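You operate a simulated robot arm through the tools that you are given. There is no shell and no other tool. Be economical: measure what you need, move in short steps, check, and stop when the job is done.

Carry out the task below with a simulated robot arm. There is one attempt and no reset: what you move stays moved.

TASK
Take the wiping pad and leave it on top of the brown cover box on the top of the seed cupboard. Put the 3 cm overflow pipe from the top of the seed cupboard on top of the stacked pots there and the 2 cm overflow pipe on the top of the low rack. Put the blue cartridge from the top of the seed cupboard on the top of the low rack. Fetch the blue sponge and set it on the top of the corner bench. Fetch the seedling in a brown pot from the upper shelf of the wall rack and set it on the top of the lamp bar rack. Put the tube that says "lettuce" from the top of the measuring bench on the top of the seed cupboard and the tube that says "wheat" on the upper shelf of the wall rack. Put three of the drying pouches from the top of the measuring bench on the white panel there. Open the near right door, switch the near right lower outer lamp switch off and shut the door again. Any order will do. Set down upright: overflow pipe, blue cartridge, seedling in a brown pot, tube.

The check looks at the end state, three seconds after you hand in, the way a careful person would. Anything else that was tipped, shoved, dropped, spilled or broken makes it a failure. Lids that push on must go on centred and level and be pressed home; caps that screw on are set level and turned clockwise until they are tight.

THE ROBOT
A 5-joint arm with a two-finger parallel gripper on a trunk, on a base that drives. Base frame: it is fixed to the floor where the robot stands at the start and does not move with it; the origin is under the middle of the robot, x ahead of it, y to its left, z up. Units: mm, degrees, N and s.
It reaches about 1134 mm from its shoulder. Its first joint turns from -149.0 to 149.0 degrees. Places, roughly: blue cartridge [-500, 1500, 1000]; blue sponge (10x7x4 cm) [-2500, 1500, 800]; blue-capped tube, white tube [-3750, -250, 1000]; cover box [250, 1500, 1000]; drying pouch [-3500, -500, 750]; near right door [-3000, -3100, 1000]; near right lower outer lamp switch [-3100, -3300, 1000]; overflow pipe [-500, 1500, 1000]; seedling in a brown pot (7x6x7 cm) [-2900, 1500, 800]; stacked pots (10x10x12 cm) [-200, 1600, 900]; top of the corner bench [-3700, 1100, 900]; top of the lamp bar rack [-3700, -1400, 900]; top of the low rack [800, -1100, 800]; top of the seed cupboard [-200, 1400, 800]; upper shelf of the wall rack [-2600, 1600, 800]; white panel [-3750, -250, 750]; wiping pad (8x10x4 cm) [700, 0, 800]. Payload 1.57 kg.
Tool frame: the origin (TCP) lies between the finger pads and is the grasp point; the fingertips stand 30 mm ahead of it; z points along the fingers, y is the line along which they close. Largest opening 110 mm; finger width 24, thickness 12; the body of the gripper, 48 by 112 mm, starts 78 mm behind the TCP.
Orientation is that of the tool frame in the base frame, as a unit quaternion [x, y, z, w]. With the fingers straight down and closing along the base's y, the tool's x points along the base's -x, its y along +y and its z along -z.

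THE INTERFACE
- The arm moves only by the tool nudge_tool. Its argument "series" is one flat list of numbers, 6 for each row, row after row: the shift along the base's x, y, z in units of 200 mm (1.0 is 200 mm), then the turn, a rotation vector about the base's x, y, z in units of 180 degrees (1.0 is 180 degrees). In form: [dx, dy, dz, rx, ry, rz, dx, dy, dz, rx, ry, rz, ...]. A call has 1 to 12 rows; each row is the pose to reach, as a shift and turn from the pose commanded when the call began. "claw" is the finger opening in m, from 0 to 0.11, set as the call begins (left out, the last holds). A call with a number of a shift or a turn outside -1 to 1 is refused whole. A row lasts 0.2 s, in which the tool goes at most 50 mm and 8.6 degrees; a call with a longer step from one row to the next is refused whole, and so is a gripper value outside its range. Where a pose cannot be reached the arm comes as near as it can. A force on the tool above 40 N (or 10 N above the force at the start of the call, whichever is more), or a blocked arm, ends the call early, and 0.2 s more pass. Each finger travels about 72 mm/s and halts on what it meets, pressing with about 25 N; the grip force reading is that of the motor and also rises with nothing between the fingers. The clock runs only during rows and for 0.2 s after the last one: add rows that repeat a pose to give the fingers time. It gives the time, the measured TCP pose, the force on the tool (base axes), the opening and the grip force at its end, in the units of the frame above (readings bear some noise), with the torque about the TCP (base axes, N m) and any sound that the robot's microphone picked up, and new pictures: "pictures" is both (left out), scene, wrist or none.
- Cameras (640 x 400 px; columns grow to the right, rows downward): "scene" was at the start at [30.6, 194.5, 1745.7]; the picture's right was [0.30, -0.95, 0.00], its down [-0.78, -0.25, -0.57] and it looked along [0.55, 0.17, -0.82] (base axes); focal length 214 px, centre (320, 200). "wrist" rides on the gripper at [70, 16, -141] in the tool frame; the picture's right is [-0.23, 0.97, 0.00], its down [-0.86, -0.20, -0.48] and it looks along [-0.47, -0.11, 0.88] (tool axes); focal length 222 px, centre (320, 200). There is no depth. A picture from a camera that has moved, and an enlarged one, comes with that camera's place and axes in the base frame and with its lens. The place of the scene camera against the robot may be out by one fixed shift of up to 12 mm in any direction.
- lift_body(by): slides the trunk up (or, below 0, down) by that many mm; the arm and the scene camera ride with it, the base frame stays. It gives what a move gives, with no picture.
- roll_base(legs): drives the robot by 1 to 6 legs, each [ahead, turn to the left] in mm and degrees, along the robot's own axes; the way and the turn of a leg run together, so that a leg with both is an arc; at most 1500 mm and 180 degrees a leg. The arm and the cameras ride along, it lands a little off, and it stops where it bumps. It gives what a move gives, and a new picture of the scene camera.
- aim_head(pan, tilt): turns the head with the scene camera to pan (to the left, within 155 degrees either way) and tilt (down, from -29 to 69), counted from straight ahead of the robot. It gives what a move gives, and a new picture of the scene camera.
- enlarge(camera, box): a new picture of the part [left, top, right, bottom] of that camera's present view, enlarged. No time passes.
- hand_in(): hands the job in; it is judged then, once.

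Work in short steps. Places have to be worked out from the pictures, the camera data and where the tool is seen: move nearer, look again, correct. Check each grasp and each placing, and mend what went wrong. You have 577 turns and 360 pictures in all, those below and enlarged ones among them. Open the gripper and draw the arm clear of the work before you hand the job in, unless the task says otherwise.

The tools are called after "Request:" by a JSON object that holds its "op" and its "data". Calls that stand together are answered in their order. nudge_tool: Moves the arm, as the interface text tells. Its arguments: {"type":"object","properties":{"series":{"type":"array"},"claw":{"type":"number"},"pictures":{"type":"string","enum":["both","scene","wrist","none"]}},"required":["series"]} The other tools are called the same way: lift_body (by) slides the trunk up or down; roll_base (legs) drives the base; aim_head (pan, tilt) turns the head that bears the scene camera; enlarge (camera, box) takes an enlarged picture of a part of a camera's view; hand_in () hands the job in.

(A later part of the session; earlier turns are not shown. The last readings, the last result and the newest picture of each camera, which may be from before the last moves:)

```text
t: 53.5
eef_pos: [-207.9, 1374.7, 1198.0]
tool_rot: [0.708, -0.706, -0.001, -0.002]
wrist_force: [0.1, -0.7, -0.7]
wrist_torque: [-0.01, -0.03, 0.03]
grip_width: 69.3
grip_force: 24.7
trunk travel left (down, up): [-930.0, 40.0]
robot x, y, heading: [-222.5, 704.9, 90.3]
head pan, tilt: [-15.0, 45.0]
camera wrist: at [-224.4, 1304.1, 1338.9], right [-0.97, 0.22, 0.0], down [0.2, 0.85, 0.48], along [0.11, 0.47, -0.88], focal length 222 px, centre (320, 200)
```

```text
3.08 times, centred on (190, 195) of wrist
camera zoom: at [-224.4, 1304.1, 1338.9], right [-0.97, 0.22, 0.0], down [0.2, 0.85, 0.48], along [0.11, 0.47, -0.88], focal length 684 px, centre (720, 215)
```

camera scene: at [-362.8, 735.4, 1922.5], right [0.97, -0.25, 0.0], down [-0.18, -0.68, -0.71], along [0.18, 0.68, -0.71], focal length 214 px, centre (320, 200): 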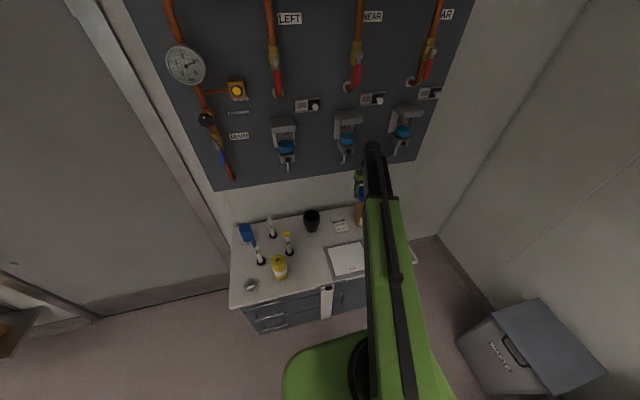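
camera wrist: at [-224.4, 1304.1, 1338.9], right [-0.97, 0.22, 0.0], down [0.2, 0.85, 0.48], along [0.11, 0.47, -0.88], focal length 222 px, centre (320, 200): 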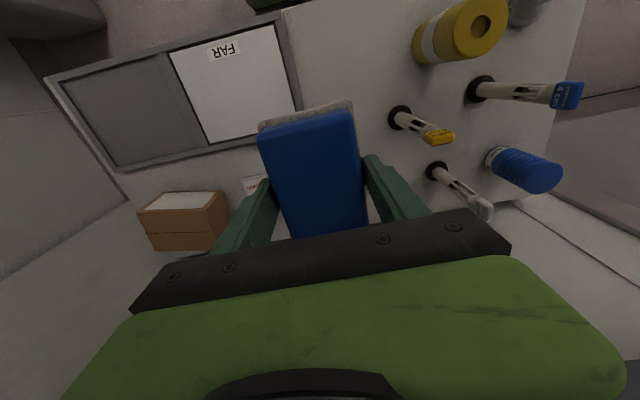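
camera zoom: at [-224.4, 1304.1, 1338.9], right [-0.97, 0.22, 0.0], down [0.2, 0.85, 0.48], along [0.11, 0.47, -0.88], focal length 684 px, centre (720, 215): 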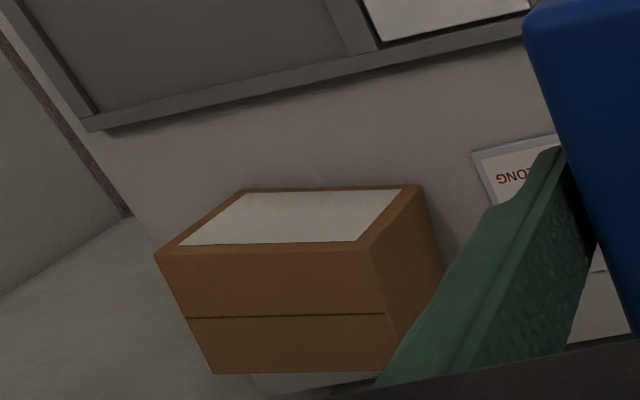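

From two wrist views the box top is at z≈935, with its centre about (150, 1530) and turned about -11°; the cupboard top is z≈842. I move right while staying in front, then lower.

Request:
{"op": "nudge_tool", "data": {"series": [0.25, 0, 0, 0, 0, 0, 0.5, 0, 0, 0, 0, -0.02, 0.75, 0, 0, 0, 0, -0.04, 1.0, 0, 0, 0, 0, -0.06], "pictures": "none"}}

Request:
{"op": "nudge_tool", "data": {"series": [0.25, 0, 0, 0, 0, 0, 0.5, 0, 0, 0, 0, 0, 0.79, 0, 0, 0, 0, 0], "pictures": "none"}}

Request:
{"op": "lift_body", "data": {"by": -150}}

Request:
{"op": "nudge_tool", "data": {"series": [0, 0.2, 0, 0, 0, 0, 0, 0.4, 0, 0, 0, 0, 0, 0.6, 0, 0, 0, 0], "pictures": "both"}}

```text
t: 54.5
eef_pos: [-2.7, 1373.7, 1196.2]
tool_rot: [-0.639, 0.769, 0.002, 0.001]
wrist_force: [0.4, -0.2, -0.9]
wrist_torque: [0.04, 0.02, 0.0]
grip_width: 69.3
grip_force: 24.7
trunk travel left (down, up): [-930.0, 40.0]
robot x, y, heading: [-216.9, 707.9, 90.1]
head pan, tilt: [-15.0, 45.0]
```

```text
refused: row 3 steps farther than a row can; nothing moved
```

```text
t: 56.2
eef_pos: [-3.1, 1373.6, 1046.5]
tool_rot: [-0.639, 0.769, 0.001, 0.0]
wrist_force: [0.3, 0.6, -1.2]
wrist_torque: [0.03, -0.03, 0.01]
grip_width: 69.4
grip_force: 25.2
trunk travel left (down, up): [-780.0, 190.0]
robot x, y, heading: [-217.2, 708.4, 90.2]
head pan, tilt: [-15.0, 45.0]
```

```text
t: 57.0
eef_pos: [-4.4, 1494.2, 1047.7]
tool_rot: [-0.639, 0.769, 0.0, 0.0]
wrist_force: [-0.1, -0.1, -1.2]
wrist_torque: [0.04, 0.02, -0.03]
grip_width: 69.2
grip_force: 24.9
trunk travel left (down, up): [-780.0, 190.0]
robot x, y, heading: [-223.5, 712.3, 90.1]
head pan, tilt: [-15.0, 45.0]
camera scene: at [-362.5, 736.0, 1772.5], right [0.97, -0.25, 0.0], down [-0.18, -0.68, -0.71], along [0.18, 0.68, -0.71], focal length 214 px, centre (320, 200)
camera wrist: at [-33.5, 1428.8, 1188.5], right [-0.92, 0.4, 0.0], down [0.35, 0.8, 0.48], along [0.19, 0.44, -0.88], focal length 222 px, centre (320, 200)
```

scene: 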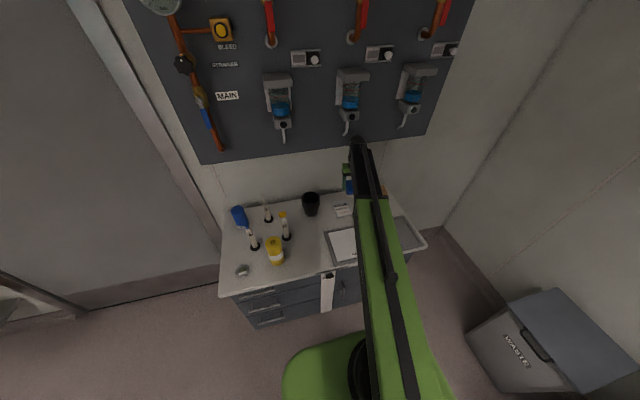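
wrist: 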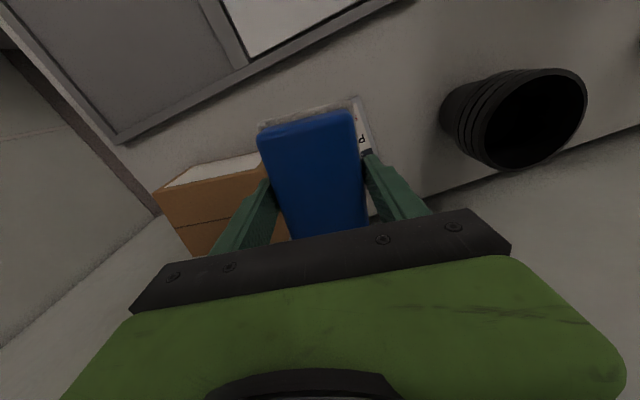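

Request:
{"op": "nudge_tool", "data": {"series": [0.2, 0.05, 0, 0, 0, 0, 0.4, 0.1, 0, 0, 0, 0, 0.6, 0.15, 0, 0, 0, 0, 0.77, 0.18, 0, 0, 0, 0], "pictures": "wrist"}}

```text
t: 58.0
eef_pos: [144.2, 1518.9, 1056.5]
tool_rot: [-0.64, 0.769, 0.004, 0.004]
wrist_force: [0.1, -0.4, -1.6]
wrist_torque: [-0.02, 0.0, 0.01]
grip_width: 69.5
grip_force: 25.2
trunk travel left (down, up): [-780.0, 190.0]
robot x, y, heading: [-220.1, 701.5, 90.2]
head pan, tilt: [-15.0, 45.0]
camera wrist: at [115.1, 1451.6, 1197.8], right [-0.92, 0.4, 0.0], down [0.35, 0.8, 0.49], along [0.2, 0.45, -0.87], focal length 222 px, centre (320, 200)
```

wrist: 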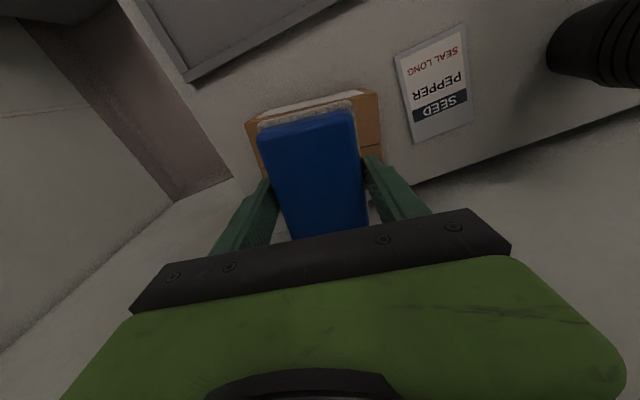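

Request:
{"op": "roll_base", "data": {"legs": [[14, 0]]}}

Request:
{"op": "lift_body", "data": {"by": -70}}

Request:
{"op": "enlarge", "data": {"camera": "wrist", "box": [160, 60, 480, 260]}}

```text
t: 58.7
eef_pos: [148.3, 1516.2, 1054.3]
tool_rot: [-0.638, 0.77, 0.001, 0.001]
wrist_force: [0.5, -0.3, -1.2]
wrist_torque: [0.02, 0.05, 0.01]
grip_width: 69.2
grip_force: 25.3
trunk travel left (down, up): [-780.0, 190.0]
robot x, y, heading: [-219.7, 711.7, 90.4]
head pan, tilt: [-15.0, 45.0]
stopped in leg 1: the robot was blocked; the commanded pose is now the measured one
camera scene: at [-366.4, 725.2, 1772.8], right [0.97, -0.25, 0.0], down [-0.18, -0.68, -0.71], along [0.18, 0.69, -0.7], focal length 214 px, centre (320, 200)
```

scene: 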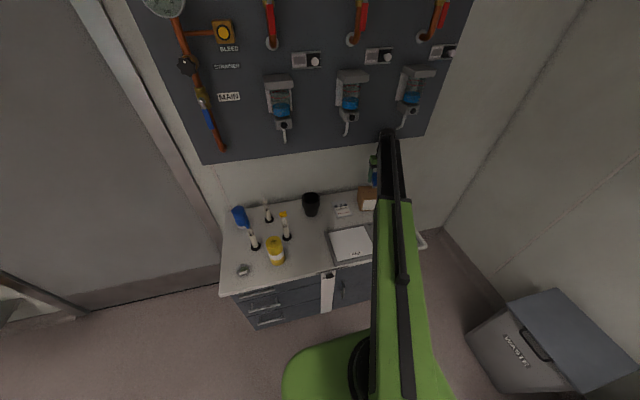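

```text
t: 59.8
eef_pos: [149.3, 1526.0, 974.9]
tool_rot: [-0.639, 0.769, -0.001, -0.002]
wrist_force: [0.0, 0.6, -1.0]
wrist_torque: [-0.02, 0.01, -0.01]
grip_width: 69.3
grip_force: 25.0
trunk travel left (down, up): [-710.0, 260.0]
robot x, y, heading: [-219.9, 709.1, 90.2]
head pan, tilt: [-15.0, 45.0]
```

```text
2.00 times, centred on (320, 160) of wrist
camera zoom: at [121.2, 1461.5, 1118.1], right [-0.92, 0.4, 0.0], down [0.35, 0.81, 0.47], along [0.19, 0.43, -0.88], focal length 444 px, centre (320, 280)
```

zoom: 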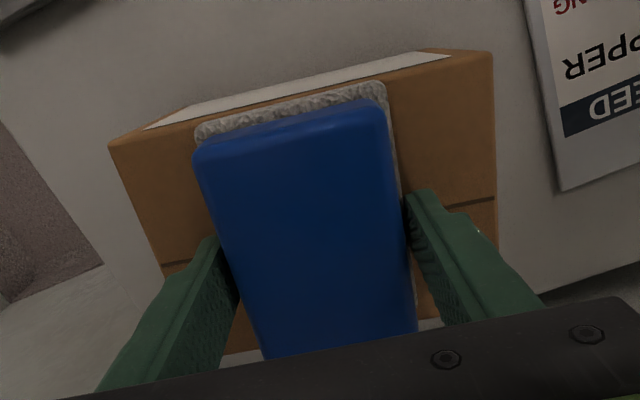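

Pad is centred over the box. I lower gently until contact.

Request:
{"op": "lift_body", "data": {"by": -7}}

Request:
{"op": "lift_body", "data": {"by": -4}}

```text
t: 60.4
eef_pos: [149.4, 1527.6, 970.8]
tool_rot: [-0.639, 0.769, -0.001, -0.002]
wrist_force: [-1.0, 4.3, 12.1]
wrist_torque: [-0.24, 0.02, 0.03]
grip_width: 69.5
grip_force: 25.1
trunk travel left (down, up): [-703.0, 267.0]
robot x, y, heading: [-223.8, 713.2, 90.1]
head pan, tilt: [-15.0, 45.0]
```

```text
t: 60.8
eef_pos: [150.0, 1526.7, 969.9]
tool_rot: [-0.639, 0.769, 0.001, 0.0]
wrist_force: [-0.5, 1.1, 26.8]
wrist_torque: [-0.18, 0.11, -0.04]
grip_width: 69.4
grip_force: 24.3
trunk travel left (down, up): [-701.0, 269.0]
robot x, y, heading: [-221.7, 712.9, 90.5]
head pan, tilt: [-15.0, 45.0]
stopped: the force on the tool passed its limit at 47 N (the readings are from after the stop); the commanded pose is now the measured one
```

Contact made; I back off 3 mm, release and rise.

Request:
{"op": "lift_body", "data": {"by": 4}}

Request:
{"op": "nudge_tool", "data": {"series": [0, 0, 0, 0, 0, 0, 0, 0, 0, 0, 0, 0], "claw": 0.095, "pictures": "none"}}

Request:
{"op": "lift_body", "data": {"by": 100}}

Request:
{"op": "nudge_tool", "data": {"series": [0, -0.2, 0, 0, 0, 0, 0, -0.4, 0, 0, 0, 0, 0, -0.6, 0, 0, 0, 0], "pictures": "wrist"}}

```text
t: 61.3
eef_pos: [150.1, 1528.9, 971.4]
tool_rot: [-0.639, 0.769, 0.0, 0.0]
wrist_force: [0.5, 0.0, -0.3]
wrist_torque: [0.05, -0.01, 0.02]
grip_width: 69.3
grip_force: 25.2
trunk travel left (down, up): [-705.0, 265.0]
robot x, y, heading: [-220.3, 708.5, 90.3]
head pan, tilt: [-15.0, 45.0]
```

```text
t: 61.9
eef_pos: [149.1, 1527.6, 970.8]
tool_rot: [-0.639, 0.769, 0.0, 0.0]
wrist_force: [0.5, 0.1, -1.1]
wrist_torque: [-0.02, -0.01, -0.03]
grip_width: 94.8
grip_force: 0.0
trunk travel left (down, up): [-705.0, 265.0]
robot x, y, heading: [-219.2, 713.6, 90.4]
head pan, tilt: [-15.0, 45.0]
```

```text
t: 63.5
eef_pos: [130.5, 1485.3, 1018.5]
tool_rot: [-0.639, 0.769, 0.0, 0.005]
wrist_force: [-1.4, -3.7, 3.6]
wrist_torque: [0.41, -0.17, -0.02]
grip_width: 95.0
grip_force: 0.1
trunk travel left (down, up): [-734.0, 236.0]
robot x, y, heading: [-220.3, 710.3, 90.2]
head pan, tilt: [-15.0, 45.0]
stopped: the arm was blocked; the commanded pose is now the measured one
```

```text
t: 64.3
eef_pos: [138.2, 1377.3, 1002.5]
tool_rot: [-0.639, 0.769, -0.003, -0.001]
wrist_force: [-0.8, -0.1, 0.9]
wrist_torque: [-0.01, 0.04, 0.03]
grip_width: 95.1
grip_force: 0.1
out of reach, approached as far as the arm can: row 3
trunk travel left (down, up): [-734.0, 236.0]
robot x, y, heading: [-220.8, 710.3, 90.2]
head pan, tilt: [-15.0, 45.0]
camera wrist: at [109.5, 1312.2, 1144.1], right [-0.92, 0.4, 0.0], down [0.35, 0.81, 0.47], along [0.19, 0.43, -0.88], focal length 222 px, centre (320, 200)
```

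wrist: 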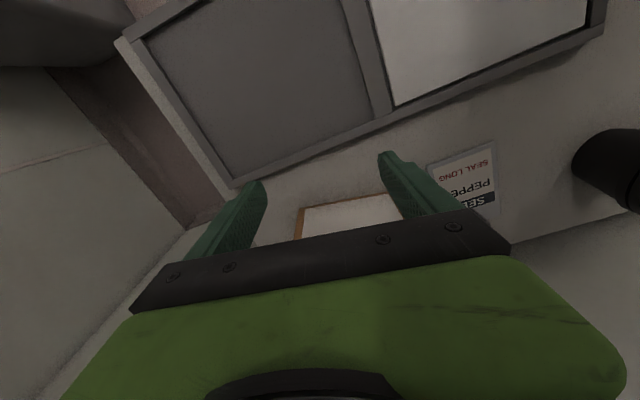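

The lift was blocked, likely by the arm against the wall dispensers. I check the wall panel and the pad.

Request:
{"op": "aim_head", "data": {"pan": -20, "tilt": 40}}

Request:
{"op": "enlarge", "data": {"camera": "scene", "box": [200, 0, 480, 260]}}

```text
t: 64.9
eef_pos: [137.6, 1378.7, 1001.3]
tool_rot: [-0.639, 0.77, -0.002, -0.002]
wrist_force: [0.1, -0.3, -0.2]
wrist_torque: [-0.01, -0.02, 0.0]
grip_width: 95.1
grip_force: 0.0
trunk travel left (down, up): [-734.0, 236.0]
robot x, y, heading: [-223.4, 710.7, 90.1]
head pan, tilt: [-20.0, 40.0]
camera scene: at [-355.1, 738.5, 1733.3], right [0.94, -0.34, 0.0], down [-0.22, -0.6, -0.77], along [0.26, 0.72, -0.64], focal length 214 px, centre (320, 200)
```

scene: 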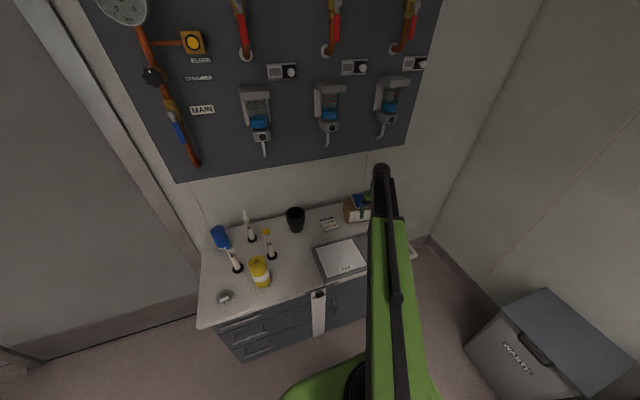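

```text
1.54 times, centred on (340, 130) of scene
camera zoom: at [-355.1, 738.5, 1733.3], right [0.94, -0.34, 0.0], down [-0.22, -0.6, -0.77], along [0.26, 0.72, -0.64], focal length 330 px, centre (289, 308)
```

zoom: 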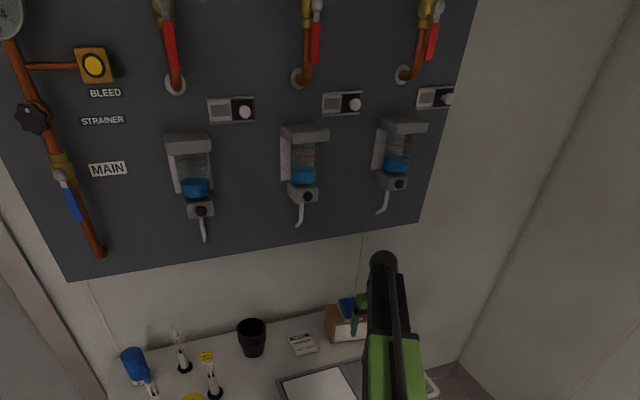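

Panel looks intact and the pad sits on the box. I raise and swing left toward the pipes.

Request:
{"op": "lift_body", "data": {"by": 120}}

Request:
{"op": "nudge_tool", "data": {"series": [-0.2, 0, 0, 0, 0, 0.02, -0.4, 0, 0, 0, 0, 0.04, -0.6, 0, 0, 0, 0, 0.06, -0.8, 0, 0, 0, 0, 0.06, -1.0, 0, 0, 0, 0, 0.06], "pictures": "wrist"}}

Request:
{"op": "enlarge", "data": {"camera": "scene", "box": [190, 180, 430, 330]}}

```text
t: 66.4
eef_pos: [139.9, 1378.7, 1120.8]
tool_rot: [-0.639, 0.769, -0.003, -0.002]
wrist_force: [0.1, -0.5, 0.3]
wrist_torque: [0.02, 0.04, 0.0]
grip_width: 94.6
grip_force: 0.1
trunk travel left (down, up): [-854.0, 116.0]
robot x, y, heading: [-221.5, 709.7, 90.1]
head pan, tilt: [-20.0, 40.0]
```

```text
t: 67.6
eef_pos: [-60.5, 1379.8, 1121.1]
tool_rot: [0.708, -0.706, 0.003, 0.001]
wrist_force: [0.4, -1.0, 0.3]
wrist_torque: [0.02, 0.01, -0.02]
grip_width: 94.8
grip_force: 0.0
trunk travel left (down, up): [-854.0, 116.0]
robot x, y, heading: [-218.6, 709.2, 90.2]
head pan, tilt: [-20.0, 40.0]
camera wrist: at [-77.6, 1310.2, 1263.3], right [-0.97, 0.22, 0.0], down [0.2, 0.86, 0.47], along [0.11, 0.46, -0.88], focal length 222 px, centre (320, 200)
```

wrist: 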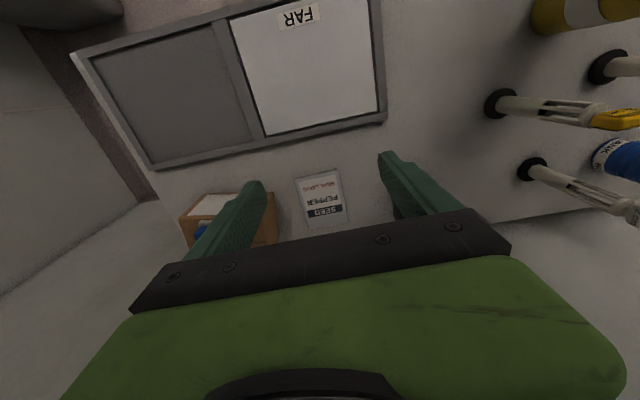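

```text
2.67 times, centred on (310, 255) of scene
camera zoom: at [-355.6, 739.0, 1853.3], right [0.94, -0.34, 0.0], down [-0.22, -0.6, -0.77], along [0.26, 0.72, -0.64], focal length 572 px, centre (347, 53)
```

zoom: 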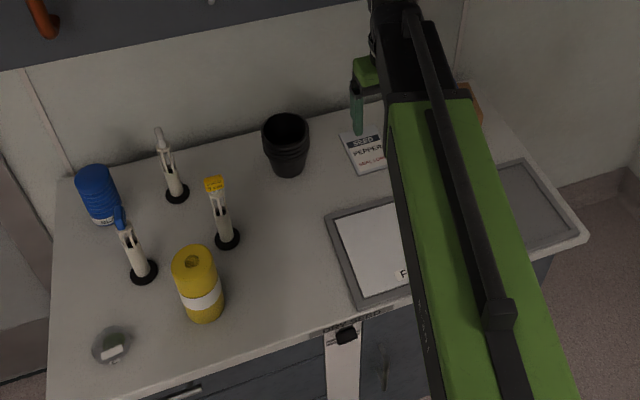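

Request:
{"op": "enlarge", "data": {"camera": "scene", "box": [225, 222, 290, 288]}}

Request:
{"op": "nudge_tool", "data": {"series": [-0.2, 0, 0.2, 0, 0, 0, -0.4, 0, 0.4, 0, 0, 0, -0.6, 0, 0.4, 0, 0, 0, -0.8, 0, 0.4, 0, 0, 0], "pictures": "wrist"}}

Request:
{"op": "enlarge", "data": {"camera": "wrist", "box": [380, 40, 640, 240]}}

```text
6.06 times, centred on (258, 255) of scene
camera zoom: at [-355.6, 739.0, 1853.3], right [0.94, -0.34, 0.0], down [-0.22, -0.6, -0.77], along [0.26, 0.72, -0.64], focal length 1300 px, centre (699, -133)
```

zoom: 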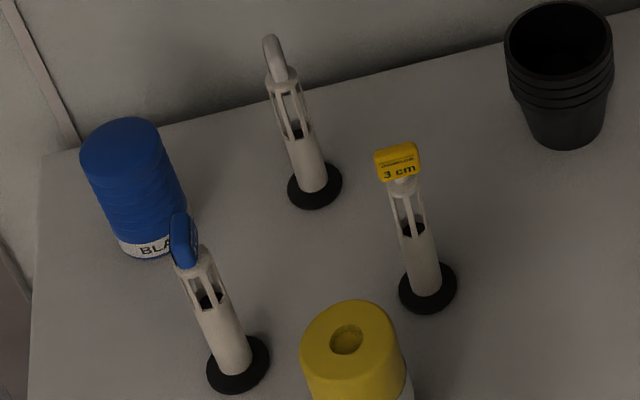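

```text
refused: row 1 steps farther than a row can; nothing moved
```

```text
2.00 times, centred on (510, 140) of wrist
camera zoom: at [-77.6, 1310.2, 1263.3], right [-0.97, 0.22, 0.0], down [0.2, 0.86, 0.47], along [0.11, 0.46, -0.88], focal length 444 px, centre (-60, 320)
```

zoom: 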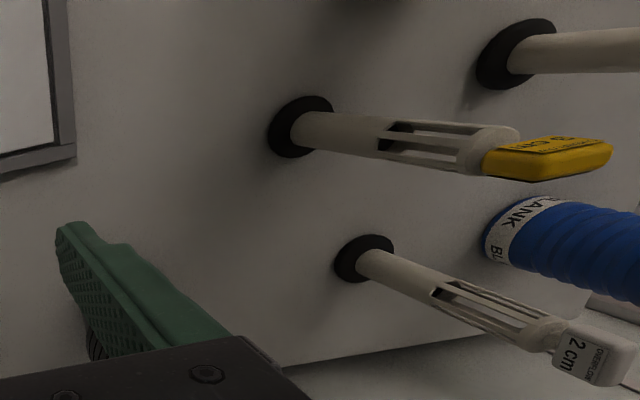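

The tags show the yellow one is the 3 cm pipe (about (-370, 1412)) and the white one the 2 cm pipe (about (-448, 1556)). The pots stand at about (-202, 1551). I move over and tilt the tool 45° outward for gripping pipes.

Request:
{"op": "nudge_tool", "data": {"series": [-0.24, 0, 0, 0, 0, 0, -0.48, 0, 0, 0, 0, 0, -0.72, 0, 0, 0, 0, 0.03, -0.96, 0, 0, 0, 0, 0.0675], "pictures": "none"}}

Request:
{"op": "nudge_tool", "data": {"series": [-0.24, -0.05, 0, 0, 0, 0, -0.48, -0.15, 0, 0, 0, 0, -0.5, -0.25, 0, 0, 0, 0], "claw": 0.07, "pictures": "none"}}

Request:
{"op": "nudge_tool", "data": {"series": [0, 0, 0, 0.0407, 0.0088, 0, 0, 0, 0, 0.0814, 0.0175, 0, 0, 0, 0, 0.1222, 0.0263, 0, 0, 0, 0, 0.163, 0.035, 0, 0, 0, 0, 0.2037, 0.0438, 0, 0, 0, 0, 0.2444, 0.0526, 0], "pictures": "both"}}

```text
t: 68.6
eef_pos: [-255.9, 1377.8, 1121.0]
tool_rot: [0.78, -0.626, 0.003, 0.001]
wrist_force: [0.0, 0.2, -0.2]
wrist_torque: [0.0, -0.02, -0.04]
grip_width: 95.1
grip_force: 0.0
trunk travel left (down, up): [-854.0, 116.0]
robot x, y, heading: [-217.5, 711.4, 90.4]
head pan, tilt: [-20.0, 40.0]
```

```text
refused: row 2 steps farther than a row can; nothing moved
```

```text
t: 70.0
eef_pos: [-254.2, 1447.6, 1189.2]
tool_rot: [0.721, -0.58, -0.293, -0.239]
wrist_force: [0.1, 0.3, 0.3]
wrist_torque: [0.0, 0.0, 0.01]
grip_width: 95.1
grip_force: 0.0
out of reach, approached as far as the arm can: row 2, 3, 4, 5, 6
trunk travel left (down, up): [-854.0, 116.0]
robot x, y, heading: [-224.7, 713.1, 90.3]
head pan, tilt: [-20.0, 40.0]
camera scene: at [-354.9, 739.2, 1853.3], right [0.94, -0.34, 0.0], down [-0.22, -0.6, -0.77], along [0.26, 0.72, -0.64], focal length 214 px, centre (320, 200)
camera wrist: at [-239.9, 1298.7, 1241.4], right [-0.99, -0.05, 0.16], down [0.13, 0.31, 0.94], along [-0.09, 0.95, -0.3], focal length 222 px, centre (320, 200)
```

scene: 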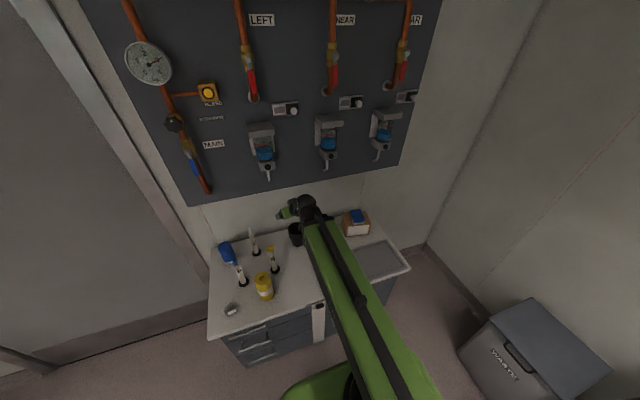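
wrist: 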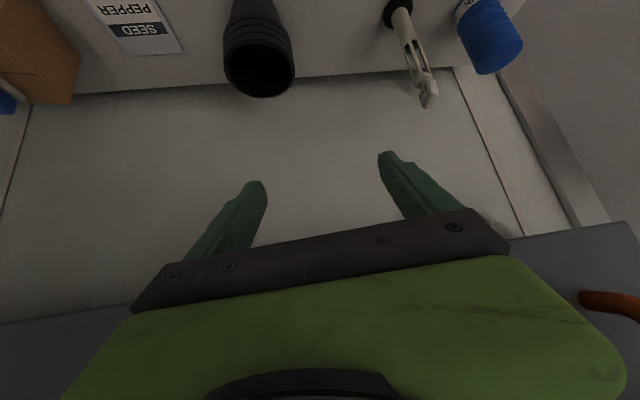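

The tilt needs more radius, so I back the robot off 150 mm.

Request:
{"op": "roll_base", "data": {"legs": [[-150, 0]]}}

Request:
{"op": "nudge_tool", "data": {"series": [-0.1, 0, 0, 0, 0, 0, -0.2, 0, 0, 0, 0, 0], "claw": 0.07, "pictures": "none"}}

```text
t: 71.4
eef_pos: [-253.3, 1294.0, 1189.7]
tool_rot: [0.72, -0.581, -0.293, -0.239]
wrist_force: [0.0, -0.1, 0.4]
wrist_torque: [0.02, -0.02, 0.01]
grip_width: 95.0
grip_force: 0.0
trunk travel left (down, up): [-854.0, 116.0]
robot x, y, heading: [-221.4, 559.4, 90.4]
head pan, tilt: [-20.0, 40.0]
camera scene: at [-354.2, 586.1, 1853.4], right [0.94, -0.34, 0.0], down [-0.22, -0.6, -0.77], along [0.26, 0.72, -0.64], focal length 214 px, centre (320, 200)
```

scene: 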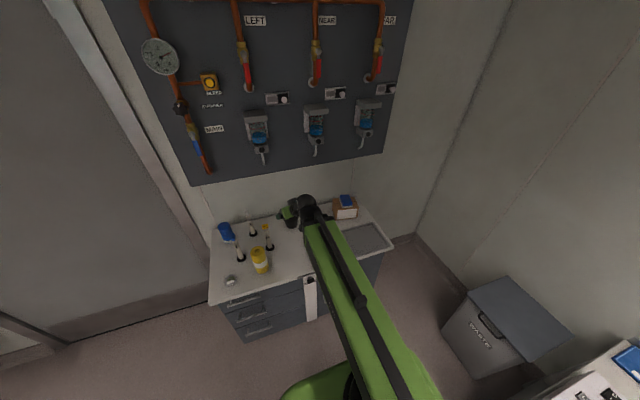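

```text
t: 72.0
eef_pos: [-293.7, 1297.0, 1187.9]
tool_rot: [0.72, -0.582, -0.291, -0.24]
wrist_force: [0.1, 0.7, 0.2]
wrist_torque: [0.0, -0.01, 0.0]
grip_width: 69.9
grip_force: 0.0
trunk travel left (down, up): [-854.0, 116.0]
robot x, y, heading: [-219.0, 560.8, 90.5]
head pan, tilt: [-20.0, 40.0]
```

Request:
{"op": "nudge_tool", "data": {"series": [-0.15, 0.08, 0, 0, 0, 0, -0.305, 0.16, 0, 0, 0, 0], "pictures": "none"}}

Request:
{"op": "lift_body", "data": {"by": -145}}

Request:
{"op": "nudge_tool", "data": {"series": [0, 0, 0, 0, 0, 0], "pictures": "wrist"}}

```text
t: 72.6
eef_pos: [-353.9, 1329.5, 1189.0]
tool_rot: [0.721, -0.582, -0.291, -0.238]
wrist_force: [-0.1, -1.4, -0.2]
wrist_torque: [0.0, 0.03, 0.0]
grip_width: 69.9
grip_force: 0.1
trunk travel left (down, up): [-854.0, 116.0]
robot x, y, heading: [-218.9, 559.0, 90.0]
head pan, tilt: [-20.0, 40.0]
```

```text
t: 74.3
eef_pos: [-352.5, 1328.3, 1042.5]
tool_rot: [0.721, -0.581, -0.293, -0.238]
wrist_force: [0.2, -0.4, 0.2]
wrist_torque: [0.03, 0.01, -0.01]
grip_width: 70.3
grip_force: 0.1
trunk travel left (down, up): [-709.0, 261.0]
robot x, y, heading: [-222.9, 562.7, 90.3]
head pan, tilt: [-20.0, 40.0]
```

```text
t: 74.7
eef_pos: [-354.1, 1330.0, 1043.2]
tool_rot: [0.721, -0.582, -0.292, -0.239]
wrist_force: [-0.2, -0.5, 0.4]
wrist_torque: [-0.01, -0.01, 0.02]
grip_width: 69.8
grip_force: 0.0
trunk travel left (down, up): [-709.0, 261.0]
robot x, y, heading: [-217.4, 560.6, 90.2]
head pan, tilt: [-20.0, 40.0]
camera wrist: at [-338.6, 1179.8, 1096.5], right [-0.99, -0.05, 0.15], down [0.13, 0.31, 0.94], along [-0.09, 0.95, -0.3], focal length 222 px, centre (320, 200)
```

wrist: 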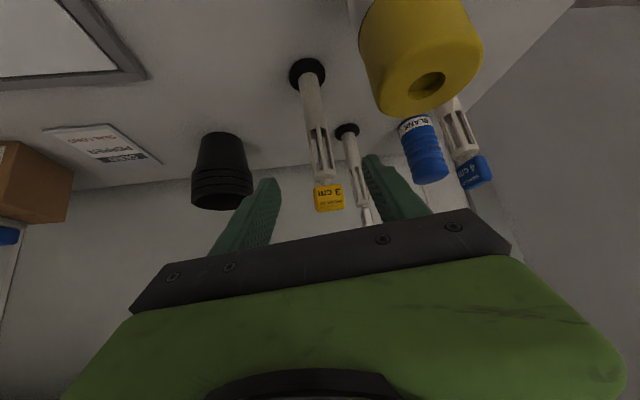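

Pipe sits neatly between the fingers. I advance along the tool axis to grip it at about 110 mm above its base.

Request:
{"op": "nudge_tool", "data": {"series": [-0.02, 0.135, -0.14, 0, 0, 0, -0.05, 0.27, -0.28, 0, 0, 0, -0.08, 0.405, -0.42, 0, 0, 0], "pictures": "wrist"}}

```text
t: 75.5
eef_pos: [-368.2, 1409.6, 1043.1]
tool_rot: [0.721, -0.582, -0.291, -0.238]
wrist_force: [1.0, 0.0, 0.1]
wrist_torque: [-0.02, -0.01, -0.02]
grip_width: 70.2
grip_force: 0.0
out of reach, approached as far as the arm can: row 1, 2, 3
trunk travel left (down, up): [-709.0, 261.0]
robot x, y, heading: [-220.3, 562.3, 90.2]
head pan, tilt: [-20.0, 40.0]
camera wrist: at [-353.6, 1259.8, 1096.3], right [-0.99, -0.04, 0.15], down [0.13, 0.31, 0.94], along [-0.09, 0.95, -0.3], focal length 222 px, centre (320, 200)
```

wrist: 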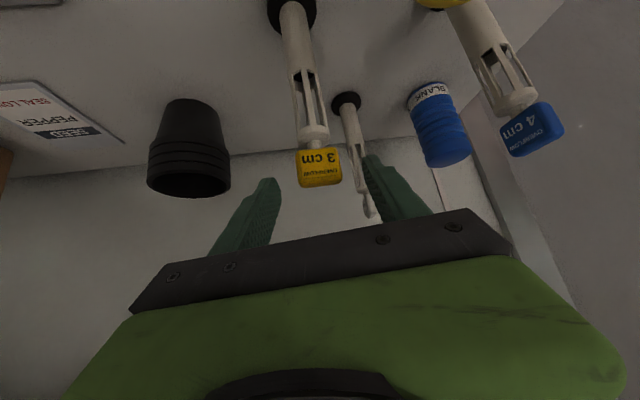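

The arm only goes lower via the trunk; the pipe's tag is between the fingers, so I lower 85 mm.

Request:
{"op": "lift_body", "data": {"by": -85}}

Request:
{"op": "nudge_tool", "data": {"series": [0, 0, 0, 0, 0, 0], "pictures": "wrist"}}

```text
t: 76.7
eef_pos: [-367.5, 1407.9, 958.2]
tool_rot: [0.721, -0.582, -0.291, -0.239]
wrist_force: [-0.5, 0.3, -0.6]
wrist_torque: [-0.01, -0.02, -0.02]
grip_width: 70.0
grip_force: 0.0
trunk travel left (down, up): [-624.0, 346.0]
robot x, y, heading: [-224.4, 558.6, 90.2]
head pan, tilt: [-20.0, 40.0]
```

```text
t: 77.1
eef_pos: [-367.8, 1407.9, 957.8]
tool_rot: [0.721, -0.581, -0.292, -0.237]
wrist_force: [0.9, 1.0, -0.4]
wrist_torque: [0.05, 0.01, 0.02]
grip_width: 69.7
grip_force: 0.1
trunk travel left (down, up): [-624.0, 346.0]
robot x, y, heading: [-219.2, 558.6, 90.5]
head pan, tilt: [-20.0, 40.0]
camera wrist: at [-353.4, 1259.3, 1011.4], right [-0.99, -0.04, 0.15], down [0.13, 0.31, 0.94], along [-0.09, 0.95, -0.3], focal length 222 px, centre (320, 200)
```

wrist: 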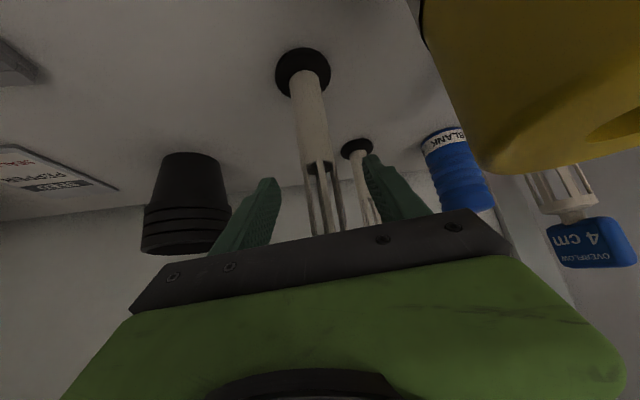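

Request:
{"op": "nudge_tool", "data": {"series": [0, 0, 0, 0, 0, 0, 0, 0, 0, 0, 0, 0, 0, 0, 0, 0, 0, 0, 0, 0, 0, 0, 0, 0], "claw": 0.01, "pictures": "wrist"}}

```text
t: 78.1
eef_pos: [-366.7, 1408.1, 957.7]
tool_rot: [0.721, -0.582, -0.292, -0.238]
wrist_force: [-0.3, -0.1, -0.3]
wrist_torque: [-0.04, 0.06, 0.01]
grip_width: 24.7
grip_force: 25.2
trunk travel left (down, up): [-624.0, 346.0]
robot x, y, heading: [-225.1, 564.0, 90.4]
head pan, tilt: [-20.0, 40.0]
camera wrist: at [-353.5, 1259.3, 1011.4], right [-0.99, -0.04, 0.15], down [0.13, 0.31, 0.94], along [-0.09, 0.95, -0.3], focal length 222 px, centre (320, 200)
```

wrist: 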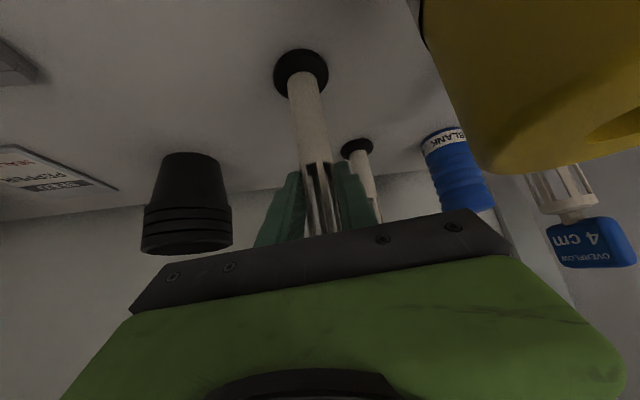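

Gripped at 24.7 mm. I lift it 160 mm and carry it over the pots, turning the tool to follow the arm's azimuth.

Request:
{"op": "lift_body", "data": {"by": 160}}

Request:
{"op": "nudge_tool", "data": {"series": [0.16, 0.14, 0, 0, 0, -0.01, 0.32, 0.28, 0, 0, 0, -0.02, 0.48, 0.42, 0, 0, 0, -0.03, 0.64, 0.56, 0, 0, 0, -0.045, 0.8, 0.69, 0, 0, 0, -0.06], "pictures": "both"}}

```text
t: 79.9
eef_pos: [-368.9, 1406.4, 1119.0]
tool_rot: [0.721, -0.582, -0.291, -0.239]
wrist_force: [-0.3, 0.6, -2.0]
wrist_torque: [0.01, -0.03, -0.01]
grip_width: 24.8
grip_force: 25.4
trunk travel left (down, up): [-784.0, 186.0]
robot x, y, heading: [-222.7, 563.2, 90.2]
head pan, tilt: [-20.0, 40.0]
```

```text
t: 81.1
eef_pos: [-207.5, 1545.6, 1117.4]
tool_rot: [0.663, -0.647, -0.268, -0.265]
wrist_force: [0.7, 0.8, -1.2]
wrist_torque: [0.02, 0.04, 0.01]
grip_width: 24.9
grip_force: 24.9
trunk travel left (down, up): [-784.0, 186.0]
robot x, y, heading: [-217.0, 557.2, 90.4]
head pan, tilt: [-20.0, 40.0]
camera scene: at [-353.9, 589.1, 1783.3], right [0.94, -0.34, 0.0], down [-0.22, -0.61, -0.77], along [0.26, 0.72, -0.64], focal length 214 px, centre (320, 200)
camera wrist: at [-219.1, 1397.0, 1171.1], right [-0.98, 0.14, 0.16], down [0.19, 0.28, 0.94], along [0.09, 0.95, -0.3], focal length 222 px, centre (320, 200)
```

scene: 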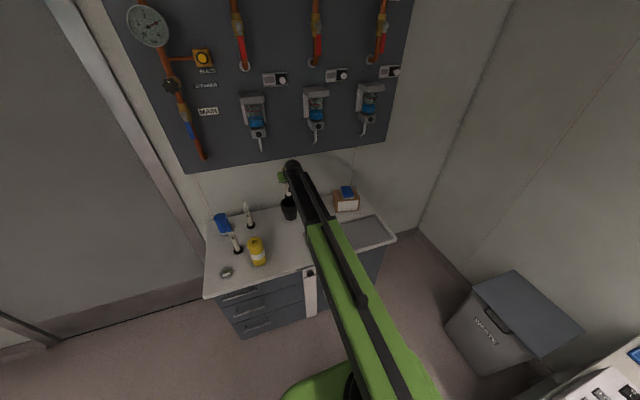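
wrist: 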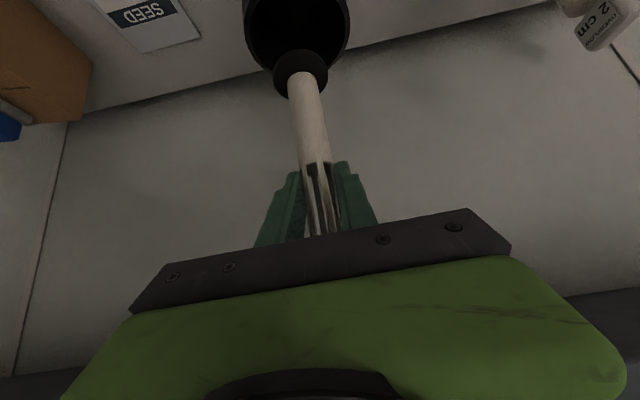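

Request:
{"op": "enlarge", "data": {"camera": "wrist", "box": [200, 0, 400, 125]}}

Request:
{"op": "enlarge", "data": {"camera": "scene", "box": [240, 150, 340, 230]}}

```text
3.20 times, centred on (300, 62) of wrist
camera zoom: at [-219.1, 1397.0, 1171.1], right [-0.98, 0.14, 0.16], down [0.19, 0.28, 0.94], along [0.09, 0.95, -0.3], focal length 711 px, centre (384, 640)
```

zoom: 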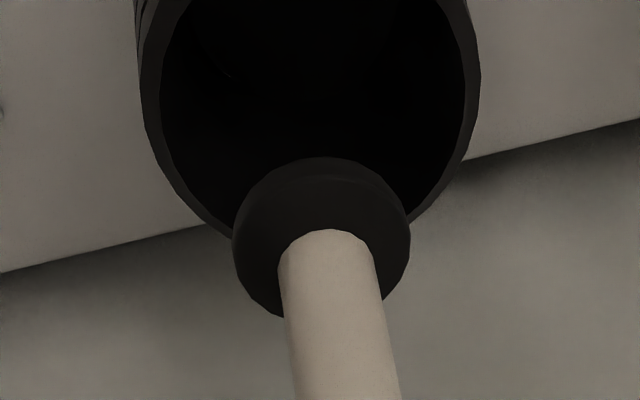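

```text
5.00 times, centred on (290, 190) of scene
camera zoom: at [-353.9, 589.1, 1783.3], right [0.94, -0.34, 0.0], down [-0.22, -0.61, -0.77], along [0.26, 0.72, -0.64], focal length 1072 px, centre (470, 250)
```

zoom: 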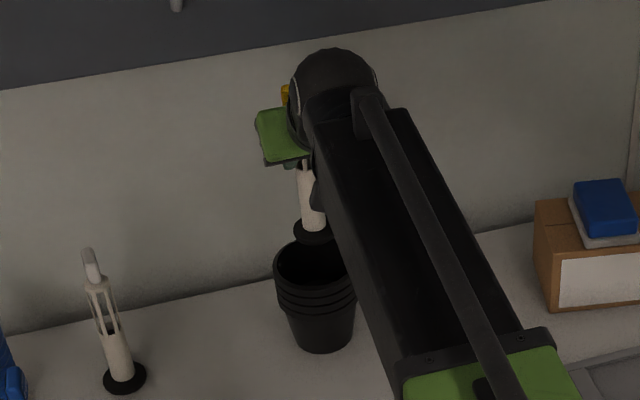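

Base disc and pot opening are aligned within a few millimetres. I lower it into the top pot.

Request:
{"op": "lift_body", "data": {"by": -70}}

Request:
{"op": "lift_body", "data": {"by": -30}}

Request:
{"op": "enlarge", "data": {"camera": "wrist", "box": [160, 0, 480, 200]}}

```text
t: 82.2
eef_pos: [-206.2, 1544.2, 1047.4]
tool_rot: [0.663, -0.647, -0.268, -0.264]
wrist_force: [-1.2, -0.6, -1.1]
wrist_torque: [-0.03, -0.02, 0.01]
grip_width: 24.5
grip_force: 25.4
trunk travel left (down, up): [-714.0, 256.0]
robot x, y, heading: [-218.7, 558.8, 90.1]
head pan, tilt: [-20.0, 40.0]
```

```text
t: 83.0
eef_pos: [-205.4, 1543.9, 1018.8]
tool_rot: [0.663, -0.647, -0.268, -0.264]
wrist_force: [-0.8, -1.6, 6.2]
wrist_torque: [-0.06, 0.2, 0.04]
grip_width: 24.7
grip_force: 24.6
trunk travel left (down, up): [-684.0, 286.0]
robot x, y, heading: [-220.0, 556.7, 90.4]
head pan, tilt: [-20.0, 40.0]
```

```text
2.00 times, centred on (320, 100) of wrist
camera zoom: at [-219.7, 1395.4, 1071.8], right [-0.98, 0.14, 0.15], down [0.19, 0.28, 0.94], along [0.09, 0.95, -0.3], focal length 444 px, centre (320, 400)
```

zoom: 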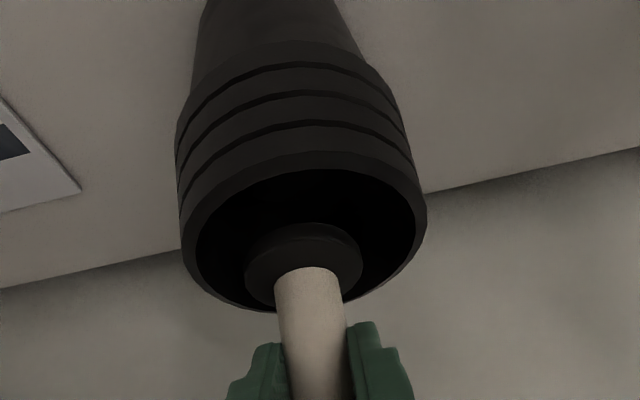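

Request:
{"op": "lift_body", "data": {"by": -3}}

Request:
{"op": "enlarge", "data": {"camera": "wrist", "box": [220, 60, 400, 180]}}

```text
t: 83.5
eef_pos: [-205.2, 1543.3, 1017.5]
tool_rot: [0.662, -0.647, -0.27, -0.266]
wrist_force: [-0.4, 0.8, 18.5]
wrist_torque: [0.23, 0.16, 0.01]
grip_width: 24.5
grip_force: 25.0
trunk travel left (down, up): [-681.0, 289.0]
robot x, y, heading: [-220.3, 561.7, 90.1]
head pan, tilt: [-20.0, 40.0]
```

```text
3.33 times, centred on (310, 120) of wrist
camera zoom: at [-219.7, 1394.8, 1070.0], right [-0.98, 0.14, 0.16], down [0.19, 0.28, 0.94], along [0.09, 0.95, -0.3], focal length 740 px, centre (353, 467)
```

zoom: 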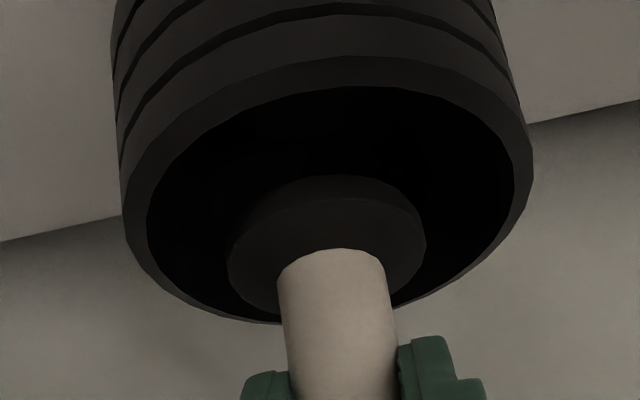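

Firm floor contact at the inside of the top pot. I unload 2 mm, open slightly and check it stands.

Request:
{"op": "lift_body", "data": {"by": 3}}

Request:
{"op": "nudge_tool", "data": {"series": [0, 0, 0, 0, 0, 0, 0, 0, 0, 0, 0, 0, 0, 0, 0, 0, 0, 0], "claw": 0.06, "pictures": "wrist"}}

```text
t: 84.0
eef_pos: [-206.5, 1545.4, 1016.8]
tool_rot: [0.662, -0.648, -0.267, -0.266]
wrist_force: [-0.4, 0.2, -1.0]
wrist_torque: [0.02, 0.04, -0.02]
grip_width: 24.6
grip_force: 25.1
trunk travel left (down, up): [-684.0, 286.0]
robot x, y, heading: [-217.8, 562.8, 90.2]
head pan, tilt: [-20.0, 40.0]
```

```text
t: 84.8
eef_pos: [-205.8, 1544.5, 1017.9]
tool_rot: [0.663, -0.647, -0.269, -0.264]
wrist_force: [-0.3, 0.1, 0.4]
wrist_torque: [-0.05, 0.02, -0.03]
grip_width: 60.0
grip_force: 0.0
trunk travel left (down, up): [-684.0, 286.0]
robot x, y, heading: [-219.7, 559.7, 90.1]
head pan, tilt: [-20.0, 40.0]
camera wrist: at [-219.6, 1396.3, 1071.4], right [-0.98, 0.14, 0.15], down [0.19, 0.28, 0.94], along [0.09, 0.95, -0.3], focal length 222 px, centre (320, 200)
```

wrist: 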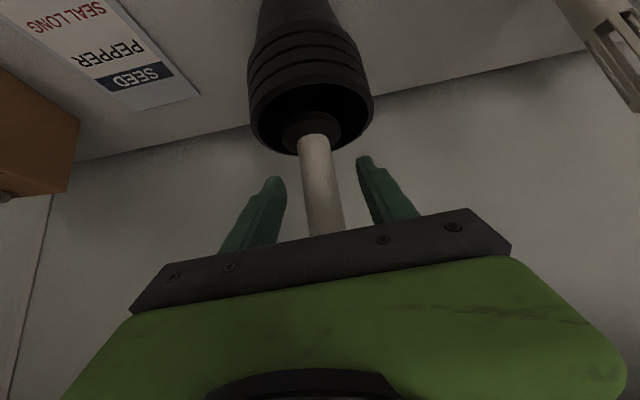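

It stands. I retreat inward and view it.

Request:
{"op": "nudge_tool", "data": {"series": [0, -0.2, 0, 0, 0, 0, 0, -0.4, 0, 0, 0, 0, 0, -0.6, 0, 0, 0, 0], "pictures": "wrist"}}

```text
t: 85.6
eef_pos: [-205.9, 1425.0, 1018.8]
tool_rot: [0.662, -0.647, -0.269, -0.266]
wrist_force: [0.2, -0.5, 0.2]
wrist_torque: [-0.01, -0.04, 0.0]
grip_width: 59.9
grip_force: 0.0
trunk travel left (down, up): [-684.0, 286.0]
robot x, y, heading: [-222.3, 557.6, 90.2]
head pan, tilt: [-20.0, 40.0]
camera wrist: at [-220.0, 1276.7, 1071.6], right [-0.98, 0.14, 0.16], down [0.19, 0.28, 0.94], along [0.09, 0.95, -0.3], focal length 222 px, centre (320, 200)
```

wrist: 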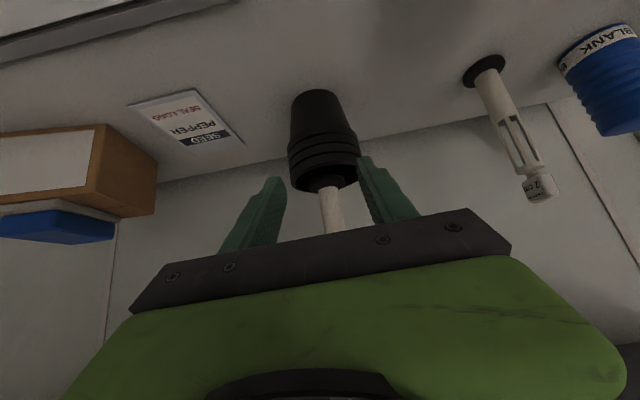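

Now the white 2 cm pipe: I rise 100 mm and swing over it.

Request:
{"op": "lift_body", "data": {"by": 100}}

Request:
{"op": "nudge_tool", "data": {"series": [-0.22, 0.05, 0, 0, 0, 0.015, -0.44, 0.1, 0, 0, 0, 0.03, -0.66, 0.15, 0, 0, 0, 0.045, -0.88, 0.2, 0, 0, 0, 0.06], "pictures": "none"}}

Request:
{"op": "nudge_tool", "data": {"series": [-0.15, 0.15, 0, 0, 0, 0.003, -0.32, 0.3, 0, 0, 0, 0.006, -0.32, 0.43, 0, 0, 0, 0.006], "claw": 0.07, "pictures": "wrist"}}

```text
t: 86.9
eef_pos: [-206.1, 1426.6, 1118.3]
tool_rot: [0.662, -0.647, -0.269, -0.266]
wrist_force: [0.1, 0.6, 0.2]
wrist_torque: [0.01, 0.0, -0.01]
grip_width: 59.9
grip_force: 0.1
trunk travel left (down, up): [-784.0, 186.0]
robot x, y, heading: [-218.9, 560.0, 90.2]
head pan, tilt: [-20.0, 40.0]
```

```text
t: 87.9
eef_pos: [-383.0, 1466.2, 1118.5]
tool_rot: [0.721, -0.581, -0.292, -0.238]
wrist_force: [-0.5, -0.5, -0.3]
wrist_torque: [-0.02, -0.04, 0.0]
grip_width: 59.9
grip_force: 0.0
trunk travel left (down, up): [-784.0, 186.0]
robot x, y, heading: [-217.1, 561.8, 90.4]
head pan, tilt: [-20.0, 40.0]
```

```text
t: 88.7
eef_pos: [-447.4, 1553.2, 1117.1]
tool_rot: [0.726, -0.575, -0.295, -0.236]
wrist_force: [-0.3, -0.3, 0.2]
wrist_torque: [0.0, 0.0, 0.01]
grip_width: 69.9
grip_force: 0.1
trunk travel left (down, up): [-784.0, 186.0]
robot x, y, heading: [-220.1, 562.8, 90.0]
head pan, tilt: [-20.0, 40.0]
camera wrist: at [-429.8, 1403.7, 1171.2], right [-0.99, -0.06, 0.16], down [0.13, 0.32, 0.94], along [-0.11, 0.95, -0.3], focal length 222 px, centre (320, 200)
```

wrist: 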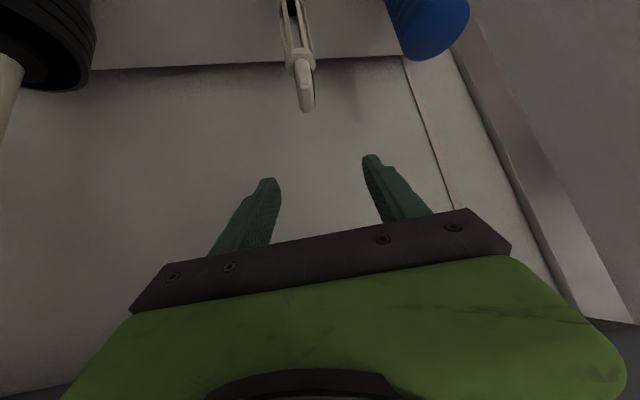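

Request:
{"op": "lift_body", "data": {"by": -80}}

Request:
{"op": "nudge_tool", "data": {"series": [0, 0, 0, 0, 0, 0], "pictures": "wrist"}}

```text
t: 89.9
eef_pos: [-446.5, 1551.3, 1037.9]
tool_rot: [0.727, -0.574, -0.295, -0.235]
wrist_force: [0.0, -0.2, 0.3]
wrist_torque: [-0.01, 0.01, 0.0]
grip_width: 69.9
grip_force: 0.1
trunk travel left (down, up): [-704.0, 266.0]
robot x, y, heading: [-221.3, 561.5, 90.1]
head pan, tilt: [-20.0, 40.0]
```

```text
t: 90.3
eef_pos: [-448.5, 1551.8, 1037.3]
tool_rot: [0.726, -0.575, -0.294, -0.235]
wrist_force: [-0.4, 0.0, -0.2]
wrist_torque: [-0.01, 0.01, 0.01]
grip_width: 70.1
grip_force: 0.0
trunk travel left (down, up): [-704.0, 266.0]
robot x, y, heading: [-218.2, 563.3, 90.1]
head pan, tilt: [-20.0, 40.0]
camera wrist: at [-429.6, 1403.1, 1091.5], right [-0.99, -0.06, 0.15], down [0.13, 0.31, 0.94], along [-0.11, 0.95, -0.3], focal length 222 px, centre (320, 200)
```

wrist: 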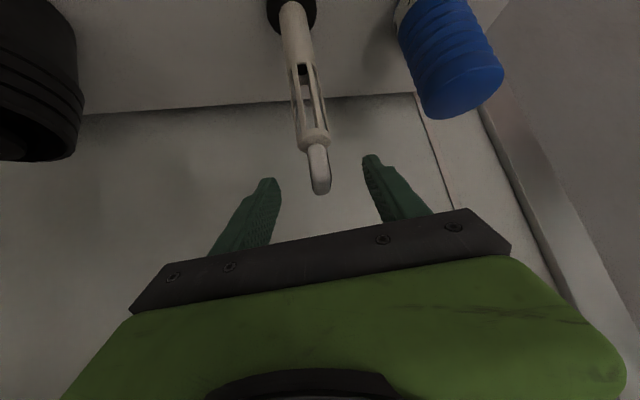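

Well centred; I lower the remaining 80 mm and grip.

Request:
{"op": "lift_body", "data": {"by": -80}}

Request:
{"op": "nudge_tool", "data": {"series": [0, 0, 0, 0, 0, 0, 0, 0, 0, 0, 0, 0, 0, 0, 0, 0, 0, 0, 0, 0, 0, 0, 0, 0], "claw": 0.01, "pictures": "wrist"}}

```text
t: 91.5
eef_pos: [-447.7, 1551.5, 957.8]
tool_rot: [0.726, -0.575, -0.295, -0.235]
wrist_force: [-0.2, 0.0, 0.2]
wrist_torque: [-0.02, -0.05, 0.02]
grip_width: 69.8
grip_force: 0.0
trunk travel left (down, up): [-624.0, 346.0]
robot x, y, heading: [-219.8, 560.5, 90.3]
head pan, tilt: [-20.0, 40.0]
```

```text
t: 92.5
eef_pos: [-447.0, 1551.7, 958.2]
tool_rot: [0.726, -0.575, -0.295, -0.236]
wrist_force: [-0.1, -0.2, -0.2]
wrist_torque: [0.0, -0.06, -0.01]
grip_width: 25.5
grip_force: 25.6
trunk travel left (down, up): [-624.0, 346.0]
robot x, y, heading: [-224.6, 559.3, 90.2]
head pan, tilt: [-20.0, 40.0]
camera wrist: at [-429.6, 1403.1, 1011.4], right [-0.99, -0.06, 0.15], down [0.13, 0.31, 0.94], along [-0.11, 0.95, -0.3], focal length 222 px, centre (320, 200)
```

wrist: 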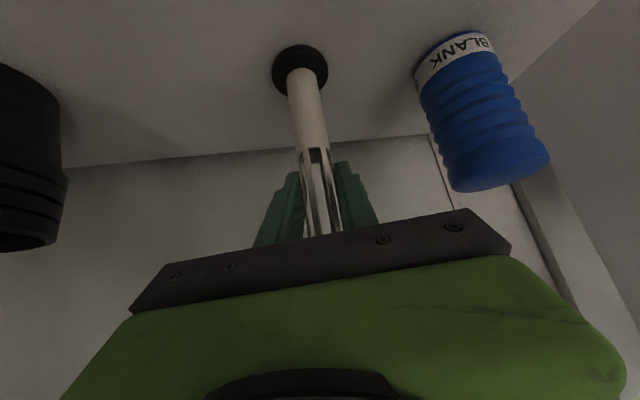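

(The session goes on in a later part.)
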